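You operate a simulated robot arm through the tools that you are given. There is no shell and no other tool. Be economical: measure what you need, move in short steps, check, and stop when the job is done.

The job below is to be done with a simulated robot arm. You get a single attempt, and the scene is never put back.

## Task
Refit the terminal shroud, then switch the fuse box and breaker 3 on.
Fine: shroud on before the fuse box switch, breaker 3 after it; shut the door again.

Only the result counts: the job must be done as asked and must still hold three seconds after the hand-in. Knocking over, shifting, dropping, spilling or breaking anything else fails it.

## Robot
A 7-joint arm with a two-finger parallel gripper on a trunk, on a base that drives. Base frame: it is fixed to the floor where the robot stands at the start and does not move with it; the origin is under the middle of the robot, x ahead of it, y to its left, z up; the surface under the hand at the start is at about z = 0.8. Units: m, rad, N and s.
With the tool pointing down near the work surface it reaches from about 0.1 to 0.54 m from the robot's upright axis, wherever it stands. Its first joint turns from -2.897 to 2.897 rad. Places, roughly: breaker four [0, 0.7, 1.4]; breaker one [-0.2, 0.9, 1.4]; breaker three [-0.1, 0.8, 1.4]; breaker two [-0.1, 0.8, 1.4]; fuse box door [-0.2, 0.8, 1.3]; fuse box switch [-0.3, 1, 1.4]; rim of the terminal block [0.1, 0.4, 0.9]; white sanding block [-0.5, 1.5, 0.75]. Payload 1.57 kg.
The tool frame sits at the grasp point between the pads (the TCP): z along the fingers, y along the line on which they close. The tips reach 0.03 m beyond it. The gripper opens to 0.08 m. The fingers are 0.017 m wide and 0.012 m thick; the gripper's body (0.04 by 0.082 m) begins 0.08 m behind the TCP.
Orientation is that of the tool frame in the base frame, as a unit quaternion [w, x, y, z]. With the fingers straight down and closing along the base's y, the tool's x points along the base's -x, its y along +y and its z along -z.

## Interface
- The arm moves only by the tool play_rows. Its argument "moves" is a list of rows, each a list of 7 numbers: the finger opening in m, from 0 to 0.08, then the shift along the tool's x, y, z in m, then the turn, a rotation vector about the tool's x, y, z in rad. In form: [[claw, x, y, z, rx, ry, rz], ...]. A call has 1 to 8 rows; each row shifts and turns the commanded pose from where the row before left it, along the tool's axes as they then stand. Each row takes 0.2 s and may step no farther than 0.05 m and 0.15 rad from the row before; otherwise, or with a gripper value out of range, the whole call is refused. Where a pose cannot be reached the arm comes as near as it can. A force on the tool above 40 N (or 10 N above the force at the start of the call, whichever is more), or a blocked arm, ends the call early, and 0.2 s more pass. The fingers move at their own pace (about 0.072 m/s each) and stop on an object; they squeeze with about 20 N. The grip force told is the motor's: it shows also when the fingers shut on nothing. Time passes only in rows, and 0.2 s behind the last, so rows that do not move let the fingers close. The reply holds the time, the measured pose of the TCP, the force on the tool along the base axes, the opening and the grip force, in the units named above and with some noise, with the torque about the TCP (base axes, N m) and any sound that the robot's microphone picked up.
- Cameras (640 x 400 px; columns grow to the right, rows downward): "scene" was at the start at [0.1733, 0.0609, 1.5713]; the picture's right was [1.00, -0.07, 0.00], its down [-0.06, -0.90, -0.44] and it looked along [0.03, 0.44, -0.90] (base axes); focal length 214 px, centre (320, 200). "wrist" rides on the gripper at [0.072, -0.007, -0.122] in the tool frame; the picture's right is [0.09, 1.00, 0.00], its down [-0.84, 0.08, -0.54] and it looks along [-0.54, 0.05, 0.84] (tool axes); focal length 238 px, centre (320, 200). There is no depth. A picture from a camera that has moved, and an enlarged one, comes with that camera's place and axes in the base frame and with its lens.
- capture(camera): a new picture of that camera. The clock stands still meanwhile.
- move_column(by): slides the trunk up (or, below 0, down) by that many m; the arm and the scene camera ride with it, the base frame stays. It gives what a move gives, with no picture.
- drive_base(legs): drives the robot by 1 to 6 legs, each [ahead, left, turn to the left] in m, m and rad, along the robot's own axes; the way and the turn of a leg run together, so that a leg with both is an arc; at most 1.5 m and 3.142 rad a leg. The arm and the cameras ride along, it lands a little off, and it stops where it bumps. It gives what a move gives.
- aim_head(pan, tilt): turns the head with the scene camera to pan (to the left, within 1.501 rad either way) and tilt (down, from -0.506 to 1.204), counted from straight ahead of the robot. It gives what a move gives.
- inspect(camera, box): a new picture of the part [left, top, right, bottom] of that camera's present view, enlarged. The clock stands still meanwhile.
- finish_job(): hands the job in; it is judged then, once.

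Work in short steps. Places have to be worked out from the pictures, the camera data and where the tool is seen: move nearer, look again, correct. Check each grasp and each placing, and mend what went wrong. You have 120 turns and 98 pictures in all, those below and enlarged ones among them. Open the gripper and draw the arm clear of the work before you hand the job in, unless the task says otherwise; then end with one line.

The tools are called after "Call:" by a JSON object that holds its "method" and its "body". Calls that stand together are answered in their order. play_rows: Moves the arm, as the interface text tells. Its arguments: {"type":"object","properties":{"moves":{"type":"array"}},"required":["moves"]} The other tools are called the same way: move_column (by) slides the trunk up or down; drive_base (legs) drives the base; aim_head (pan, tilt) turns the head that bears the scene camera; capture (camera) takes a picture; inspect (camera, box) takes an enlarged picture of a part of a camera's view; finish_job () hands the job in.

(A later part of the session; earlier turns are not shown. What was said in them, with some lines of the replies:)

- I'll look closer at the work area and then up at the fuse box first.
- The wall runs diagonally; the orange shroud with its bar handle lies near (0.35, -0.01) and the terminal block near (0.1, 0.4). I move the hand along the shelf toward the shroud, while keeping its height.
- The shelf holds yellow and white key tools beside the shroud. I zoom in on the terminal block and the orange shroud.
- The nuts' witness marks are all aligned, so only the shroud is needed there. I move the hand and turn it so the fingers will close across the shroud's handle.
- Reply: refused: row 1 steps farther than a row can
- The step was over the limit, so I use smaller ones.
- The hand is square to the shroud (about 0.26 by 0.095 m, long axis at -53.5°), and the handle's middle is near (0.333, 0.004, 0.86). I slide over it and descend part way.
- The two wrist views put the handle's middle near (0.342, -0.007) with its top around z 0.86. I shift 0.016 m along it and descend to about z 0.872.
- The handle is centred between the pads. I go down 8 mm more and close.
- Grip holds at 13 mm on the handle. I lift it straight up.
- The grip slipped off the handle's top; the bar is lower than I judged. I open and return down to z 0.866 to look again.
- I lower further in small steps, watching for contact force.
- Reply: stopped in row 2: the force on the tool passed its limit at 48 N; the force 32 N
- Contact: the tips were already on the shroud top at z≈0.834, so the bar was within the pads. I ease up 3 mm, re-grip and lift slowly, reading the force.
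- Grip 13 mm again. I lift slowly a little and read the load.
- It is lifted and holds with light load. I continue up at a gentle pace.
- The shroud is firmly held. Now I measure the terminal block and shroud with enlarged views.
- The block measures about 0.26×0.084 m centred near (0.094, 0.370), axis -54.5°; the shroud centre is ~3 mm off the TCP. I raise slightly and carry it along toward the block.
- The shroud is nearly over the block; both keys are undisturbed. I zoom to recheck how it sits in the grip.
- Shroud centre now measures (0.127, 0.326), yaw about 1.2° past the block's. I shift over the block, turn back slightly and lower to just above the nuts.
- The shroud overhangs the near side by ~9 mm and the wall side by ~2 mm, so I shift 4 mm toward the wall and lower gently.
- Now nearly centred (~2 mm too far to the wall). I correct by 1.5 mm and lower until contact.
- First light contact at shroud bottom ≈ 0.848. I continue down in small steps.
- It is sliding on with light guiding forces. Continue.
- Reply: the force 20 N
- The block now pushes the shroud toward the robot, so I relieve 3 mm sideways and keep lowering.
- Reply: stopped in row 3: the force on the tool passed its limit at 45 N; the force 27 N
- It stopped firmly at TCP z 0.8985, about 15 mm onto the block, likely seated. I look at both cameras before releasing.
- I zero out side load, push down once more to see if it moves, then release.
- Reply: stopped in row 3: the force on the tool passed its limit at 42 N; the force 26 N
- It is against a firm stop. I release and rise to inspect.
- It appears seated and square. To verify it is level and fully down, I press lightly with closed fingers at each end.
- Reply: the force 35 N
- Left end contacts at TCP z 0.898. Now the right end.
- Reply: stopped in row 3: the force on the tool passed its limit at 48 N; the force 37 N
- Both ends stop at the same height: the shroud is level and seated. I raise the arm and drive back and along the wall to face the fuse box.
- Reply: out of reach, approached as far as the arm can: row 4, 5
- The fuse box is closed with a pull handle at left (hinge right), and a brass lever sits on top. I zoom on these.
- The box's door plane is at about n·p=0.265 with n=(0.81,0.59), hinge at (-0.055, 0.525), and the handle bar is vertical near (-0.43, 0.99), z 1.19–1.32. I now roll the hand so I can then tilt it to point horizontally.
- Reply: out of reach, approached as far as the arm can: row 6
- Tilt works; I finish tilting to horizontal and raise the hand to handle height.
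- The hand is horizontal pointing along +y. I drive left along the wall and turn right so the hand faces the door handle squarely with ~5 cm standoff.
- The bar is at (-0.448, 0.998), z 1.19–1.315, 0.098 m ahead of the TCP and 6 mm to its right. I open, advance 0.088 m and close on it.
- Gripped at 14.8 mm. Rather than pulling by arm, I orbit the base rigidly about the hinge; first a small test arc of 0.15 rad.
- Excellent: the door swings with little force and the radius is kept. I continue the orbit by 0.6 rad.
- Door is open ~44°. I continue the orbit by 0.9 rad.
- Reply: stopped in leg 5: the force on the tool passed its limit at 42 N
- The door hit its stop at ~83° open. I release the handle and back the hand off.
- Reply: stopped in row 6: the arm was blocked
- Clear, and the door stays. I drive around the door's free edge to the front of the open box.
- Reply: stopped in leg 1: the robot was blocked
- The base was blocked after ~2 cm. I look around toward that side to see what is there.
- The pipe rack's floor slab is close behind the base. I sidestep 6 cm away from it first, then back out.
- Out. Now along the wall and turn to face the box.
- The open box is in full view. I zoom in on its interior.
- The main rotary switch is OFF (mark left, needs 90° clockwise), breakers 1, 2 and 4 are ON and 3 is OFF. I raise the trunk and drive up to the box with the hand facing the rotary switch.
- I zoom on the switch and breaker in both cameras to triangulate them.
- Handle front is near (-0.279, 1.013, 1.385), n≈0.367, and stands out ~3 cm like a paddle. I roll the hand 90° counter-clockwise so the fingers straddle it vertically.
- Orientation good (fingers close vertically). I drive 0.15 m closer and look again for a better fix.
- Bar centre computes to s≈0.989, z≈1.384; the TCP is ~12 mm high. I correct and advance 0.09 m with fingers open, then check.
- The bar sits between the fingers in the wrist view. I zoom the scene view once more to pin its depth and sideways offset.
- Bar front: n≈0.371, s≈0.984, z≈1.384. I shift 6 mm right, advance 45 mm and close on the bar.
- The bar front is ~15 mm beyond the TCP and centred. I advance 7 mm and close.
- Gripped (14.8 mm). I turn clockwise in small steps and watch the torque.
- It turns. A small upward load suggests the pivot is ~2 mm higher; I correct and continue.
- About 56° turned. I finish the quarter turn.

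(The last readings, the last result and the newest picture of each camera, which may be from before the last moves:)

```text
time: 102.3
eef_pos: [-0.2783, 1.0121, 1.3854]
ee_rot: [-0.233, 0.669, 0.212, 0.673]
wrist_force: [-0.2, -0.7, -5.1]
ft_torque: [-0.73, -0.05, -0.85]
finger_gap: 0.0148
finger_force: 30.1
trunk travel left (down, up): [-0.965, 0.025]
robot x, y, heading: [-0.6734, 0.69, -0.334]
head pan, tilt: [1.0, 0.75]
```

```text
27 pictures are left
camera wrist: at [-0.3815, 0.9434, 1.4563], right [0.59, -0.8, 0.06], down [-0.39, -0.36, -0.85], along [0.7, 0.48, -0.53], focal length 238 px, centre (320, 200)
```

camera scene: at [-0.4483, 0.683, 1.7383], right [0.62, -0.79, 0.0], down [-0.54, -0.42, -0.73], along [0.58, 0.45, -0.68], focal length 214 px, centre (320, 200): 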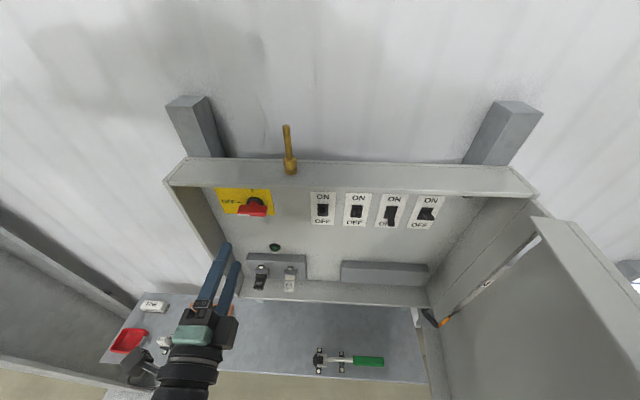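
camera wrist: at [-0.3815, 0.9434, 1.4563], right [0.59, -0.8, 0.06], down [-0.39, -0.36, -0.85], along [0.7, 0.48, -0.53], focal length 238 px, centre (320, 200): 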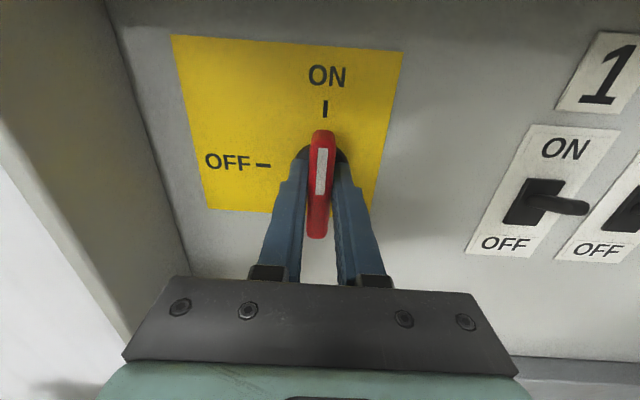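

The handle points to ON. I release and back out straight.

Call:
{"method": "play_rows", "body": {"moves": [[0.05, 0, 0, 0, 0, 0, 0], [0.06, 0, 0, 0, 0, 0, 0], [0.06, 0, 0, -0.02, 0, 0, 0], [0.06, 0, 0, -0.035, 0, 0, 0], [0.06, 0, 0, -0.035, 0, 0, 0], [0.0, 0, 0, -0.03, 0, 0, 0], [0.0, 0, 0, 0, 0, 0, 0], [0.0, 0, 0, 0, 0, 0, 0]]}}

Call:
{"method": "capture", "body": {"camera": "wrist"}}

Call:
{"method": "inspect", "body": {"camera": "scene", "box": [220, 170, 460, 290]}}

```text
time: 104.1
eef_pos: [-0.374, 0.9419, 1.384]
ee_rot: [-0.233, 0.669, 0.211, 0.674]
wrist_force: [-0.8, -0.3, -0.8]
ft_torque: [0.04, -0.02, 0.01]
finger_gap: 0.0
finger_force: 19.8
trunk travel left (down, up): [-0.965, 0.025]
robot x, y, heading: [-0.6715, 0.6859, -0.332]
head pan, tilt: [1.0, 0.75]
```

```text
26 pictures are left
camera wrist: at [-0.4771, 0.872, 1.4551], right [0.6, -0.8, 0.06], down [-0.39, -0.36, -0.85], along [0.7, 0.48, -0.53], focal length 238 px, centre (320, 200)
```

wrist: 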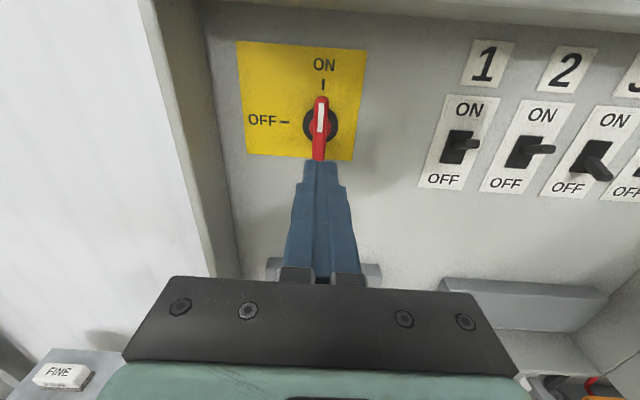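

```text
2.67 times, centred on (340, 230) of scene
camera zoom: at [-0.4478, 0.6834, 1.7381], right [0.62, -0.79, 0.0], down [-0.54, -0.42, -0.73], along [0.57, 0.45, -0.68], focal length 572 px, centre (267, 120)
```

zoom: 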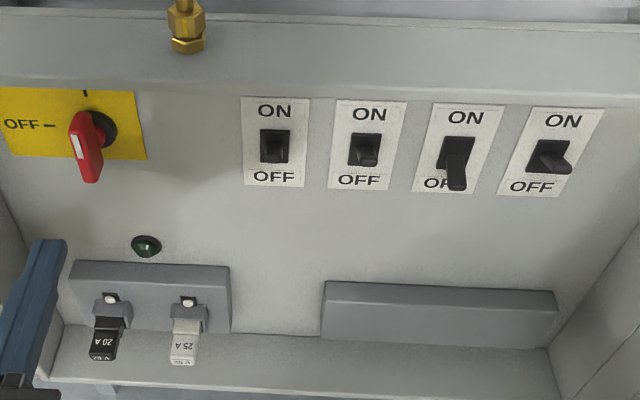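

Main switch is ON. Breaker 3's lever tip triangulates to (-0.092, 0.755, 1.362). I shift the base 0.11 m right (staying clear of the open door), then move the hand right and below the lever.

Call:
{"method": "drive_base", "body": {"legs": [[0.0902, -0.063, 0]]}}

Call:
{"method": "play_rows", "body": {"moves": [[0.0, -0.01, 0.04, 0, 0, 0, 0], [0.0, -0.01, 0.04, 0, 0, 0, 0], [0.0, -0.01, 0.04, 0, 0, 0, 0], [0.0, -0.01, 0.04, 0, 0, 0, 0], [0.0, -0.01, 0.04, 0, 0, 0, 0]]}}

Call:
{"method": "capture", "body": {"camera": "wrist"}}

Call:
{"method": "capture", "body": {"camera": "scene"}}

```text
time: 105.3
eef_pos: [-0.3101, 0.8523, 1.386]
ee_rot: [-0.233, 0.668, 0.212, 0.674]
wrist_force: [0.5, 0.4, -0.8]
ft_torque: [-0.01, 0.0, 0.01]
finger_gap: 0.0
finger_force: 20.2
trunk travel left (down, up): [-0.965, 0.025]
robot x, y, heading: [-0.6106, 0.6002, -0.342]
head pan, tilt: [1.0, 0.75]
```

```text
time: 106.5
eef_pos: [-0.1888, 0.6917, 1.3289]
ee_rot: [-0.234, 0.669, 0.21, 0.674]
wrist_force: [0.6, 0.3, -0.2]
ft_torque: [0.03, 0.03, -0.01]
finger_gap: 0.0
finger_force: 20.3
trunk travel left (down, up): [-0.965, 0.025]
robot x, y, heading: [-0.6113, 0.5989, -0.331]
head pan, tilt: [1.0, 0.75]
```

```text
24 pictures are left
camera wrist: at [-0.2925, 0.6219, 1.3981], right [0.59, -0.8, 0.06], down [-0.39, -0.36, -0.85], along [0.7, 0.48, -0.53], focal length 238 px, centre (320, 200)
```

wrist: 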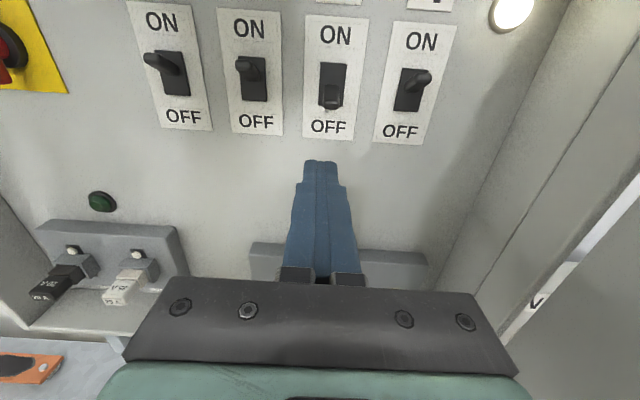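

```text
23 pictures are left
camera scene: at [-0.3829, 0.5925, 1.738], right [0.62, -0.79, 0.0], down [-0.54, -0.42, -0.73], along [0.58, 0.45, -0.68], focal length 214 px, centre (320, 200)
```

scene: 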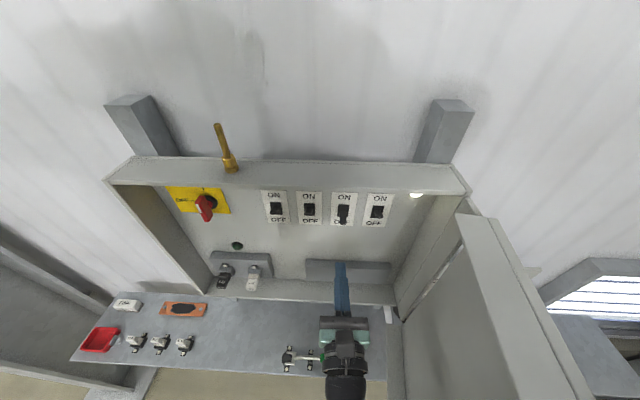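

Live lamp is now lit; lever 3 is directly ahead, tip at s≈0.665, z≈1.358. I nudge right 6 mm and advance under it.

Call:
{"method": "play_rows", "body": {"moves": [[0.0, 0, 0.006, 0.02, 0, 0, 0], [0.0, 0, 0, 0.03, 0, 0, 0], [0.0, 0, 0, 0.03, 0, 0, 0], [0.0, 0, 0, 0.017, 0, 0, 0]]}}

Call:
{"method": "capture", "body": {"camera": "wrist"}}

Call:
{"method": "inspect", "body": {"camera": "scene", "box": [300, 180, 400, 280]}}

```text
time: 107.5
eef_pos: [-0.1111, 0.745, 1.3296]
ee_rot: [-0.234, 0.669, 0.211, 0.674]
wrist_force: [0.0, 0.6, -0.2]
ft_torque: [-0.02, -0.01, 0.01]
finger_gap: 0.0
finger_force: 19.6
trunk travel left (down, up): [-0.965, 0.025]
robot x, y, heading: [-0.6094, 0.5976, -0.334]
head pan, tilt: [1.0, 0.75]
```

```text
22 pictures are left
camera wrist: at [-0.212, 0.6767, 1.4004], right [0.59, -0.8, 0.06], down [-0.39, -0.36, -0.85], along [0.7, 0.48, -0.53], focal length 238 px, centre (320, 200)
```

wrist: 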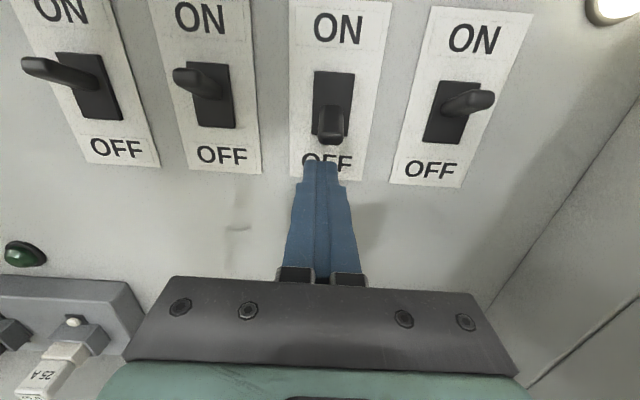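

```text
4.00 times, centred on (350, 230) of scene
camera zoom: at [-0.3834, 0.5935, 1.738], right [0.62, -0.79, 0.0], down [-0.54, -0.42, -0.73], along [0.58, 0.45, -0.68], focal length 858 px, centre (200, 80)
```

zoom: 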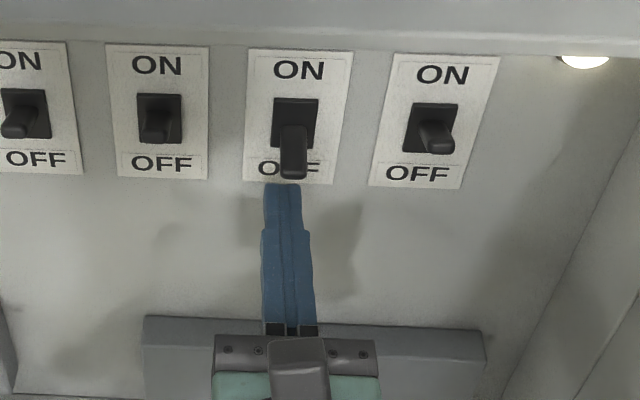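

Fingertip is just below the lever, 4–7 mm left of its centre. I correct, go 6 mm deeper and push upward.

Call:
{"method": "play_rows", "body": {"moves": [[0.0, 0, 0.005, 0.006, 0, 0, 0], [0.0, 0.012, 0, 0, 0, 0, 0], [0.0, 0.01, 0, 0, 0, 0, 0], [0.0, 0.01, 0, 0, 0, 0, 0], [0.0, 0.01, 0, 0, 0, 0, 0]]}}

Call:
{"method": "capture", "body": {"camera": "wrist"}}

```text
time: 108.7
eef_pos: [-0.102, 0.7442, 1.3638]
ee_rot: [-0.233, 0.675, 0.213, 0.667]
wrist_force: [-14.6, -6.4, -32.3]
ft_torque: [-0.76, 0.56, -0.36]
finger_gap: 0.0
finger_force: 19.9
trunk travel left (down, up): [-0.965, 0.025]
robot x, y, heading: [-0.6103, 0.5971, -0.335]
head pan, tilt: [1.0, 0.75]
```

```text
20 pictures are left
camera wrist: at [-0.2031, 0.6755, 1.4363], right [0.6, -0.8, 0.06], down [-0.41, -0.37, -0.84], along [0.69, 0.48, -0.54], focal length 238 px, centre (320, 200)
```

wrist: 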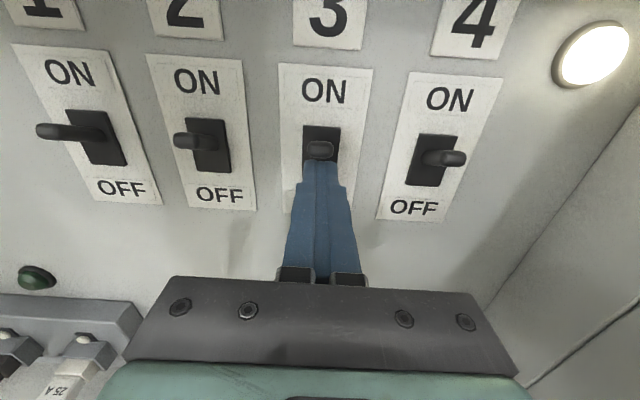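

The lever is up near the level of its neighbours. I push slightly more, then back off and compare.

Call:
{"method": "play_rows", "body": {"moves": [[0.0, 0.005, 0, 0, 0, 0, 0], [0.0, 0.004, 0, 0, 0, 0, 0]]}}

Call:
{"method": "play_rows", "body": {"moves": [[0.0, -0.012, 0, 0, 0, 0, 0], [0.0, -0.015, 0, 0, 0, 0, 0], [0.0, -0.015, 0, 0, 0, 0, 0]]}}

Call:
{"method": "capture", "body": {"camera": "wrist"}}

```text
time: 109.1
eef_pos: [-0.1017, 0.7448, 1.3645]
ee_rot: [-0.234, 0.678, 0.213, 0.663]
wrist_force: [-2.6, -2.7, -5.0]
ft_torque: [-0.04, 0.11, 0.08]
finger_gap: 0.0
finger_force: 19.6
trunk travel left (down, up): [-0.965, 0.025]
robot x, y, heading: [-0.6101, 0.6006, -0.339]
head pan, tilt: [1.0, 0.75]
stopped in row 1: the force on the tool passed its limit at 49 N (the readings are from after the stop); the commanded pose is now the measured one
```

```text
time: 109.9
eef_pos: [-0.1027, 0.7457, 1.3232]
ee_rot: [-0.234, 0.677, 0.212, 0.664]
wrist_force: [0.4, 0.0, 0.1]
ft_torque: [-0.02, 0.01, 0.0]
finger_gap: 0.0001
finger_force: 20.4
trunk travel left (down, up): [-0.965, 0.025]
robot x, y, heading: [-0.6054, 0.6009, -0.337]
head pan, tilt: [1.0, 0.75]
```

```text
19 pictures are left
camera wrist: at [-0.2045, 0.6769, 1.3967], right [0.6, -0.8, 0.06], down [-0.41, -0.37, -0.83], along [0.69, 0.48, -0.55], focal length 238 px, centre (320, 200)
```

wrist: 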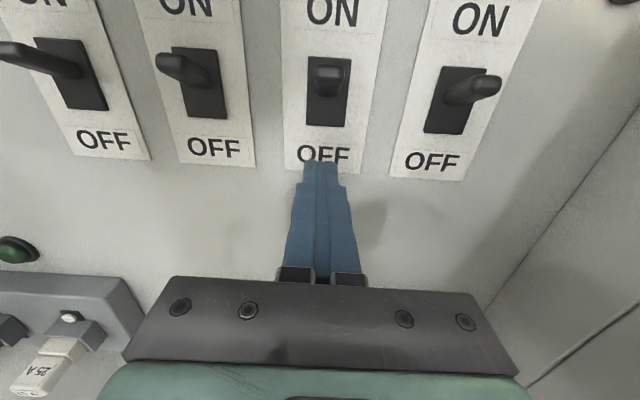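

Breaker 3's lever stays up like the others. I back out and compare in the scene view.

Call:
{"method": "play_rows", "body": {"moves": [[0.0, 0, 0, -0.03, 0, 0, 0], [0.0, 0, 0, -0.035, 0, 0, 0], [0.0, 0, 0, -0.04, 0, 0, 0], [0.0, 0, 0, -0.04, 0, 0, 0]]}}

Call:
{"method": "inspect", "body": {"camera": "scene", "box": [150, 160, 470, 360]}}

```text
time: 110.9
eef_pos: [-0.2211, 0.6595, 1.3248]
ee_rot: [-0.234, 0.677, 0.213, 0.664]
wrist_force: [0.4, -0.2, -0.3]
ft_torque: [0.0, -0.02, 0.01]
finger_gap: 0.0
finger_force: 20.2
trunk travel left (down, up): [-0.965, 0.025]
robot x, y, heading: [-0.6122, 0.5956, -0.337]
head pan, tilt: [1.0, 0.75]
```

```text
2.00 times, centred on (310, 260) of scene
camera zoom: at [-0.3853, 0.5932, 1.7383], right [0.62, -0.79, 0.0], down [-0.54, -0.42, -0.73], along [0.58, 0.45, -0.68], focal length 429 px, centre (340, 80)
```

zoom: 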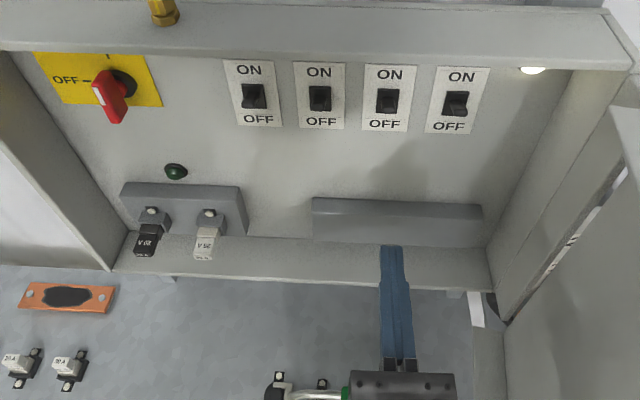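

All switches are ON with the lamp lit. Next I close the door: raise the hand above handle height, back out, turn left and swing round to the door's outer side.

Call:
{"method": "play_rows", "body": {"moves": [[0.0, 0.03, 0, 0, 0, 0, 0], [0.0, 0.03, 0, 0, 0, 0, 0]]}}

Call:
{"method": "drive_base", "body": {"legs": [[-0.496, -0.629, 0], [0, 0, 0.757]]}}

```text
time: 111.5
eef_pos: [-0.2159, 0.6564, 1.3826]
ee_rot: [-0.234, 0.678, 0.212, 0.664]
wrist_force: [1.1, -0.2, 0.0]
ft_torque: [0.0, 0.0, 0.02]
finger_gap: 0.0
finger_force: 19.8
trunk travel left (down, up): [-0.965, 0.025]
robot x, y, heading: [-0.6115, 0.6021, -0.338]
head pan, tilt: [1.0, 0.75]
```

```text
time: 117.8
eef_pos: [-1.0387, 0.4827, 1.3833]
ee_rot: [-0.465, 0.548, 0.451, 0.529]
wrist_force: [0.0, -0.2, 0.6]
ft_torque: [0.01, 0.01, -0.03]
finger_gap: 0.0
finger_force: 20.0
trunk travel left (down, up): [-0.965, 0.025]
robot x, y, heading: [-1.2813, 0.1675, 0.434]
head pan, tilt: [1.0, 0.75]
```

Now slide right along the wall, well in front of the door's free edge, and look.

Call:
{"method": "drive_base", "body": {"legs": [[0.1334, -0.676, 0]]}}

Call:
{"method": "aim_head", "body": {"pan": 0.5, "tilt": 0.5}}

Call:
{"method": "capture", "body": {"camera": "scene"}}

Call:
{"method": "capture", "body": {"camera": "wrist"}}

```text
time: 121.6
eef_pos: [-0.6302, -0.0788, 1.3825]
ee_rot: [-0.465, 0.548, 0.451, 0.529]
wrist_force: [-0.1, -1.1, 0.3]
ft_torque: [0.0, -0.02, 0.05]
finger_gap: 0.0001
finger_force: 20.1
trunk travel left (down, up): [-0.965, 0.025]
robot x, y, heading: [-0.8723, -0.3922, 0.434]
head pan, tilt: [1.0, 0.75]
```

```text
time: 122.5
eef_pos: [-0.6308, -0.0797, 1.3836]
ee_rot: [-0.466, 0.548, 0.451, 0.528]
wrist_force: [0.7, 0.1, -1.1]
ft_torque: [0.06, 0.03, 0.01]
finger_gap: 0.0
finger_force: 19.4
trunk travel left (down, up): [-0.965, 0.025]
robot x, y, heading: [-0.8718, -0.3944, 0.43]
head pan, tilt: [0.499, 0.499]
```

```text
17 pictures are left
camera scene: at [-0.6644, -0.2499, 1.76], right [0.8, -0.6, 0.0], down [-0.29, -0.38, -0.88], along [0.52, 0.7, -0.48], focal length 214 px, centre (320, 200)
```

scene: 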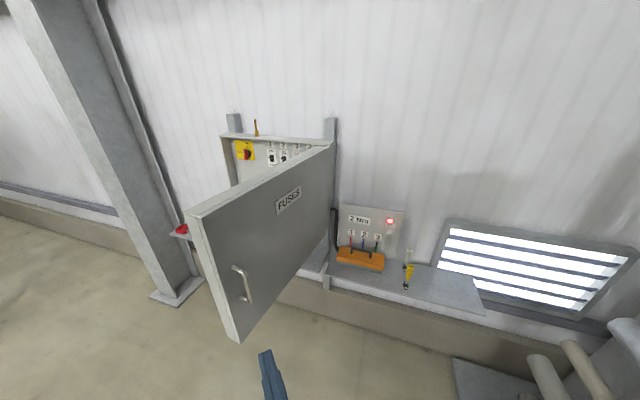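

```text
16 pictures are left
camera wrist: at [-0.6549, -0.1982, 1.4568], right [0.99, -0.16, 0.06], down [-0.04, -0.55, -0.83], along [0.16, 0.82, -0.55], focal length 238 px, centre (320, 200)
```

wrist: 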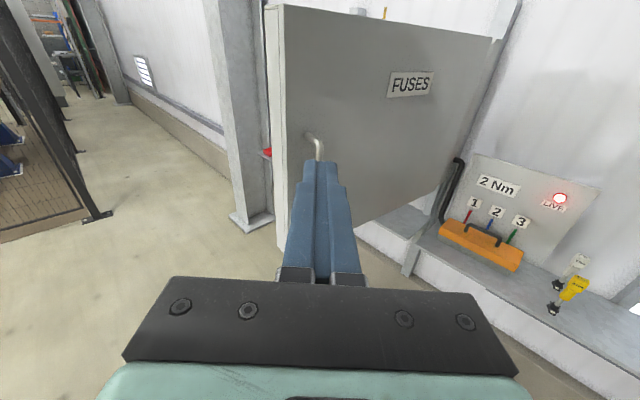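

The LIVE lamp on the panel is also lit now and the shroud sits well. I move the hand to the outer side of the door and begin pushing it.

Call:
{"method": "drive_base", "body": {"legs": [[0.3235, 0.0652, 0], [-0.0296, 0.147, 0]]}}

Call:
{"method": "capture", "body": {"camera": "wrist"}}

```text
time: 125.7
eef_pos: [-0.4441, 0.2373, 1.3848]
ee_rot: [-0.467, 0.547, 0.451, 0.527]
wrist_force: [-0.1, -0.1, 0.1]
ft_torque: [0.0, -0.04, 0.01]
finger_gap: 0.0
finger_force: 19.9
trunk travel left (down, up): [-0.965, 0.025]
robot x, y, heading: [-0.6852, -0.075, 0.438]
head pan, tilt: [0.499, 0.499]
```

```text
15 pictures are left
camera wrist: at [-0.4684, 0.1185, 1.4569], right [0.99, -0.16, 0.06], down [-0.04, -0.55, -0.84], along [0.16, 0.82, -0.55], focal length 238 px, centre (320, 200)
```

wrist: 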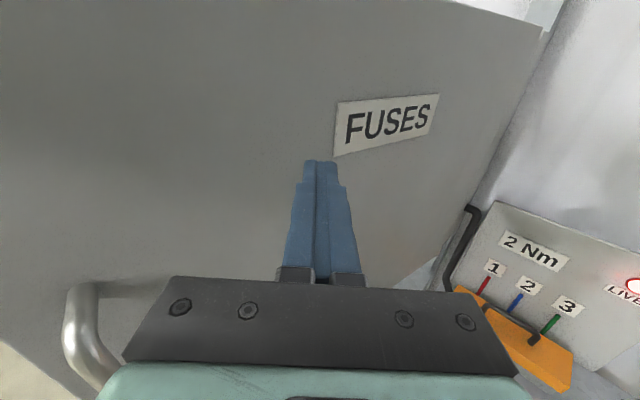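

Hand faces the door's outer face, near the sign and clear of the handle. I push it along.

Call:
{"method": "drive_base", "body": {"legs": [[0.0374, 0.1752, 0], [0.0374, 0.1752, 0]]}}

Call:
{"method": "capture", "body": {"camera": "scene"}}

```text
time: 128.4
eef_pos: [-0.5244, 0.5913, 1.3829]
ee_rot: [-0.466, 0.548, 0.451, 0.528]
wrist_force: [0.2, 0.2, -0.2]
ft_torque: [0.02, 0.01, 0.02]
finger_gap: 0.0001
finger_force: 19.9
trunk travel left (down, up): [-0.965, 0.025]
robot x, y, heading: [-0.7666, 0.2773, 0.435]
head pan, tilt: [0.499, 0.499]
```

```text
14 pictures are left
camera scene: at [-0.5591, 0.4199, 1.7601], right [0.81, -0.59, 0.0], down [-0.28, -0.39, -0.88], along [0.52, 0.71, -0.48], focal length 214 px, centre (320, 200)
```

scene: 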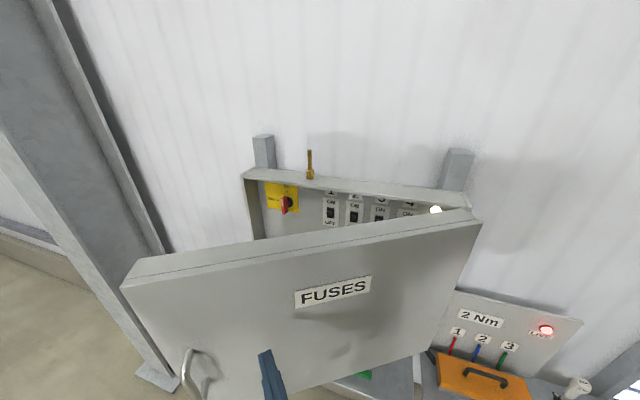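

The door is half shut. I keep pushing along the arc.

Call:
{"method": "drive_base", "body": {"legs": [[0.1545, 0.1475, 0]]}}

Call:
{"method": "capture", "body": {"camera": "scene"}}

```text
time: 130.0
eef_pos: [-0.4497, 0.7906, 1.3836]
ee_rot: [-0.468, 0.546, 0.453, 0.527]
wrist_force: [0.7, 0.1, -0.4]
ft_torque: [0.02, -0.01, 0.01]
finger_gap: 0.0
finger_force: 20.0
trunk travel left (down, up): [-0.965, 0.025]
robot x, y, heading: [-0.6872, 0.4763, 0.437]
head pan, tilt: [0.499, 0.499]
```

```text
13 pictures are left
camera scene: at [-0.4827, 0.6188, 1.7602], right [0.81, -0.59, 0.0], down [-0.28, -0.39, -0.88], along [0.52, 0.71, -0.48], focal length 214 px, centre (320, 200)
```

scene: 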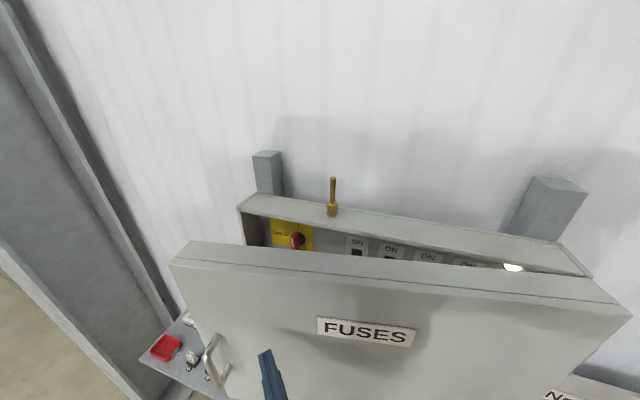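

About 17° remains. I push 0.10 m more toward the wall.

Call:
{"method": "drive_base", "body": {"legs": [[0.0943, 0.0388, 0]]}}

Call:
{"method": "capture", "body": {"camera": "scene"}}

```text
time: 131.2
eef_pos: [-0.3844, 0.864, 1.3841]
ee_rot: [-0.467, 0.547, 0.453, 0.527]
wrist_force: [0.6, 0.1, -0.5]
ft_torque: [-0.03, 0.0, -0.01]
finger_gap: 0.0
finger_force: 19.6
trunk travel left (down, up): [-0.965, 0.025]
robot x, y, heading: [-0.6214, 0.5477, 0.442]
head pan, tilt: [0.499, 0.499]
```

```text
12 pictures are left
camera scene: at [-0.4169, 0.6932, 1.7602], right [0.81, -0.59, 0.0], down [-0.28, -0.39, -0.88], along [0.52, 0.71, -0.48], focal length 214 px, centre (320, 200)
```

scene: 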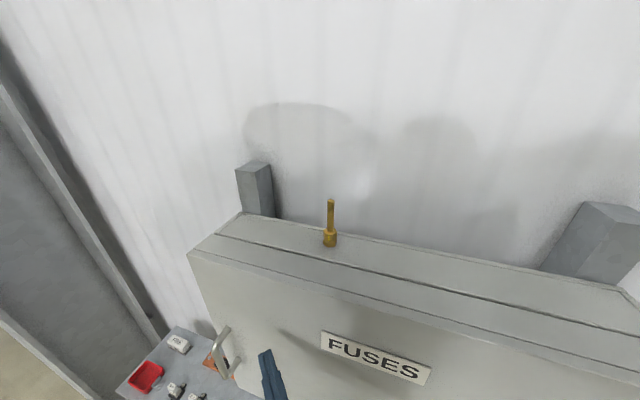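

Nearly shut. I push the last bit with the arm, watching for a firm stop.

Call:
{"method": "play_rows", "body": {"moves": [[0.0, 0, 0.0138, 0.0145, 0, 0, 0], [0.0, 0, 0.0138, 0.0145, 0, 0, 0], [0.0, 0, 0.007, 0.007, 0, 0, 0], [0.0, 0, 0.007, 0.007, 0, 0, 0], [0.0, 0, 0.007, 0.007, 0, 0, 0]]}}

Call:
{"method": "capture", "body": {"camera": "scene"}}

```text
time: 132.1
eef_pos: [-0.3518, 0.8862, 1.3846]
ee_rot: [-0.474, 0.544, 0.457, 0.521]
wrist_force: [-22.6, -29.8, 2.7]
ft_torque: [0.25, -0.22, 0.17]
finger_gap: 0.0
finger_force: 20.3
trunk travel left (down, up): [-0.965, 0.025]
robot x, y, heading: [-0.622, 0.546, 0.444]
head pan, tilt: [0.499, 0.499]
stopped in row 4: the force on the tool passed its limit at 57 N (the readings are from after the stop); the commanded pose is now the measured one
```

```text
11 pictures are left
camera scene: at [-0.4218, 0.6839, 1.7617], right [0.81, -0.59, 0.0], down [-0.28, -0.38, -0.88], along [0.52, 0.71, -0.47], focal length 214 px, centre (320, 200)
```

scene: 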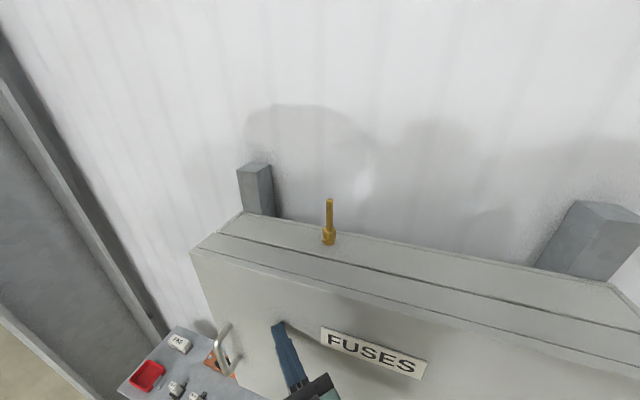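

Firm stop at the door's closed plane. I back the hand off and drive away, then verify everything.

Call:
{"method": "play_rows", "body": {"moves": [[0.0, 0, -0.02, -0.021, 0, 0, 0], [0.0, 0, -0.025, -0.025, 0, 0, 0], [0.02, 0, -0.03, -0.03, 0, 0, 0], [0.04, 0, 0, 0, 0, 0, 0]]}}

Call:
{"method": "drive_base", "body": {"legs": [[-0.5, -0.05, 0]]}}

Call:
{"method": "aim_head", "body": {"pan": 0.15, "tilt": 0.4}}

Call:
{"method": "capture", "body": {"camera": "scene"}}

```text
time: 133.1
eef_pos: [-0.4309, 0.8324, 1.3858]
ee_rot: [-0.47, 0.547, 0.456, 0.521]
wrist_force: [-0.3, 0.0, -0.4]
ft_torque: [0.0, 0.04, 0.04]
finger_gap: 0.0399
finger_force: 0.0
trunk travel left (down, up): [-0.965, 0.025]
robot x, y, heading: [-0.6225, 0.5482, 0.441]
head pan, tilt: [0.499, 0.499]
```

```text
time: 136.0
eef_pos: [-0.8577, 0.5758, 1.386]
ee_rot: [-0.47, 0.547, 0.456, 0.521]
wrist_force: [0.0, -0.8, -0.8]
ft_torque: [0.02, -0.02, 0.02]
finger_gap: 0.0399
finger_force: 0.1
trunk travel left (down, up): [-0.965, 0.025]
robot x, y, heading: [-1.0472, 0.2941, 0.437]
head pan, tilt: [0.499, 0.499]
```

```text
time: 136.8
eef_pos: [-0.8594, 0.5749, 1.3856]
ee_rot: [-0.469, 0.548, 0.455, 0.522]
wrist_force: [0.0, -0.1, 0.4]
ft_torque: [0.02, -0.01, -0.02]
finger_gap: 0.04
finger_force: 0.0
trunk travel left (down, up): [-0.965, 0.025]
robot x, y, heading: [-1.0533, 0.2926, 0.438]
head pan, tilt: [0.15, 0.4]
```

```text
10 pictures are left
camera scene: at [-0.822, 0.4142, 1.7692], right [0.56, -0.83, 0.0], down [-0.32, -0.22, -0.92], along [0.77, 0.51, -0.39], focal length 214 px, centre (320, 200)
```

scene: 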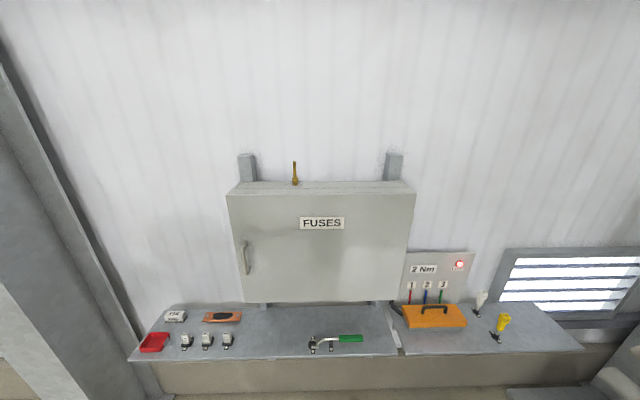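

I zoom to confirm the door is flush and the shroud is seated.

Call:
{"method": "inspect", "body": {"camera": "scene", "box": [385, 245, 485, 345]}}

Call:
{"method": "inspect", "body": {"camera": "scene", "box": [215, 165, 425, 315]}}

```text
4.00 times, centred on (435, 295) of scene
camera zoom: at [-0.822, 0.4142, 1.7692], right [0.56, -0.83, 0.0], down [-0.32, -0.22, -0.92], along [0.77, 0.51, -0.39], focal length 858 px, centre (-140, -180)
```

zoom: 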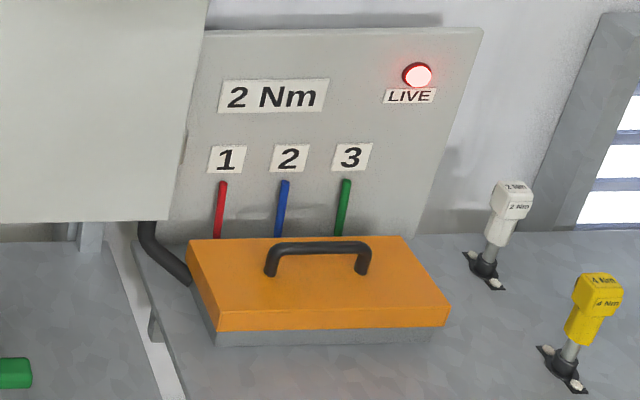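

```text
2.67 times, centred on (320, 240) of scene
camera zoom: at [-0.822, 0.4142, 1.7692], right [0.56, -0.83, 0.0], down [-0.32, -0.22, -0.92], along [0.77, 0.51, -0.39], focal length 572 px, centre (320, 93)
```

zoom: 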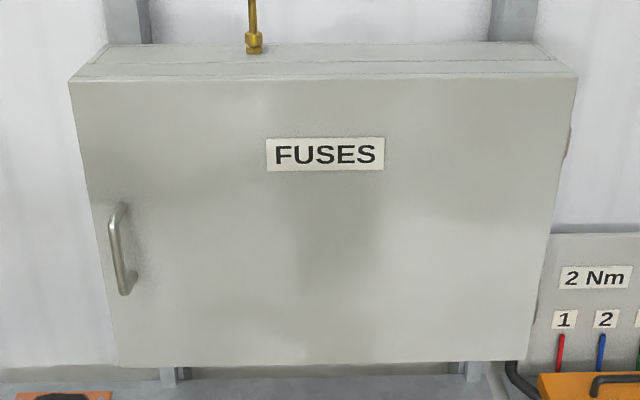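

The shroud sits level and square, the door is flush, the LIVE lamp is lit, nothing else has moved and the arm is clear. I hand it in.

Call:
{"method": "finish_job", "body": {}}

```text
The job is handed in.
```

I refitted the shroud, then switched on the fuse box, then breaker 3, and shut the door again; the LIVE lamp is lit, and the last pictures show nothing else disturbed.
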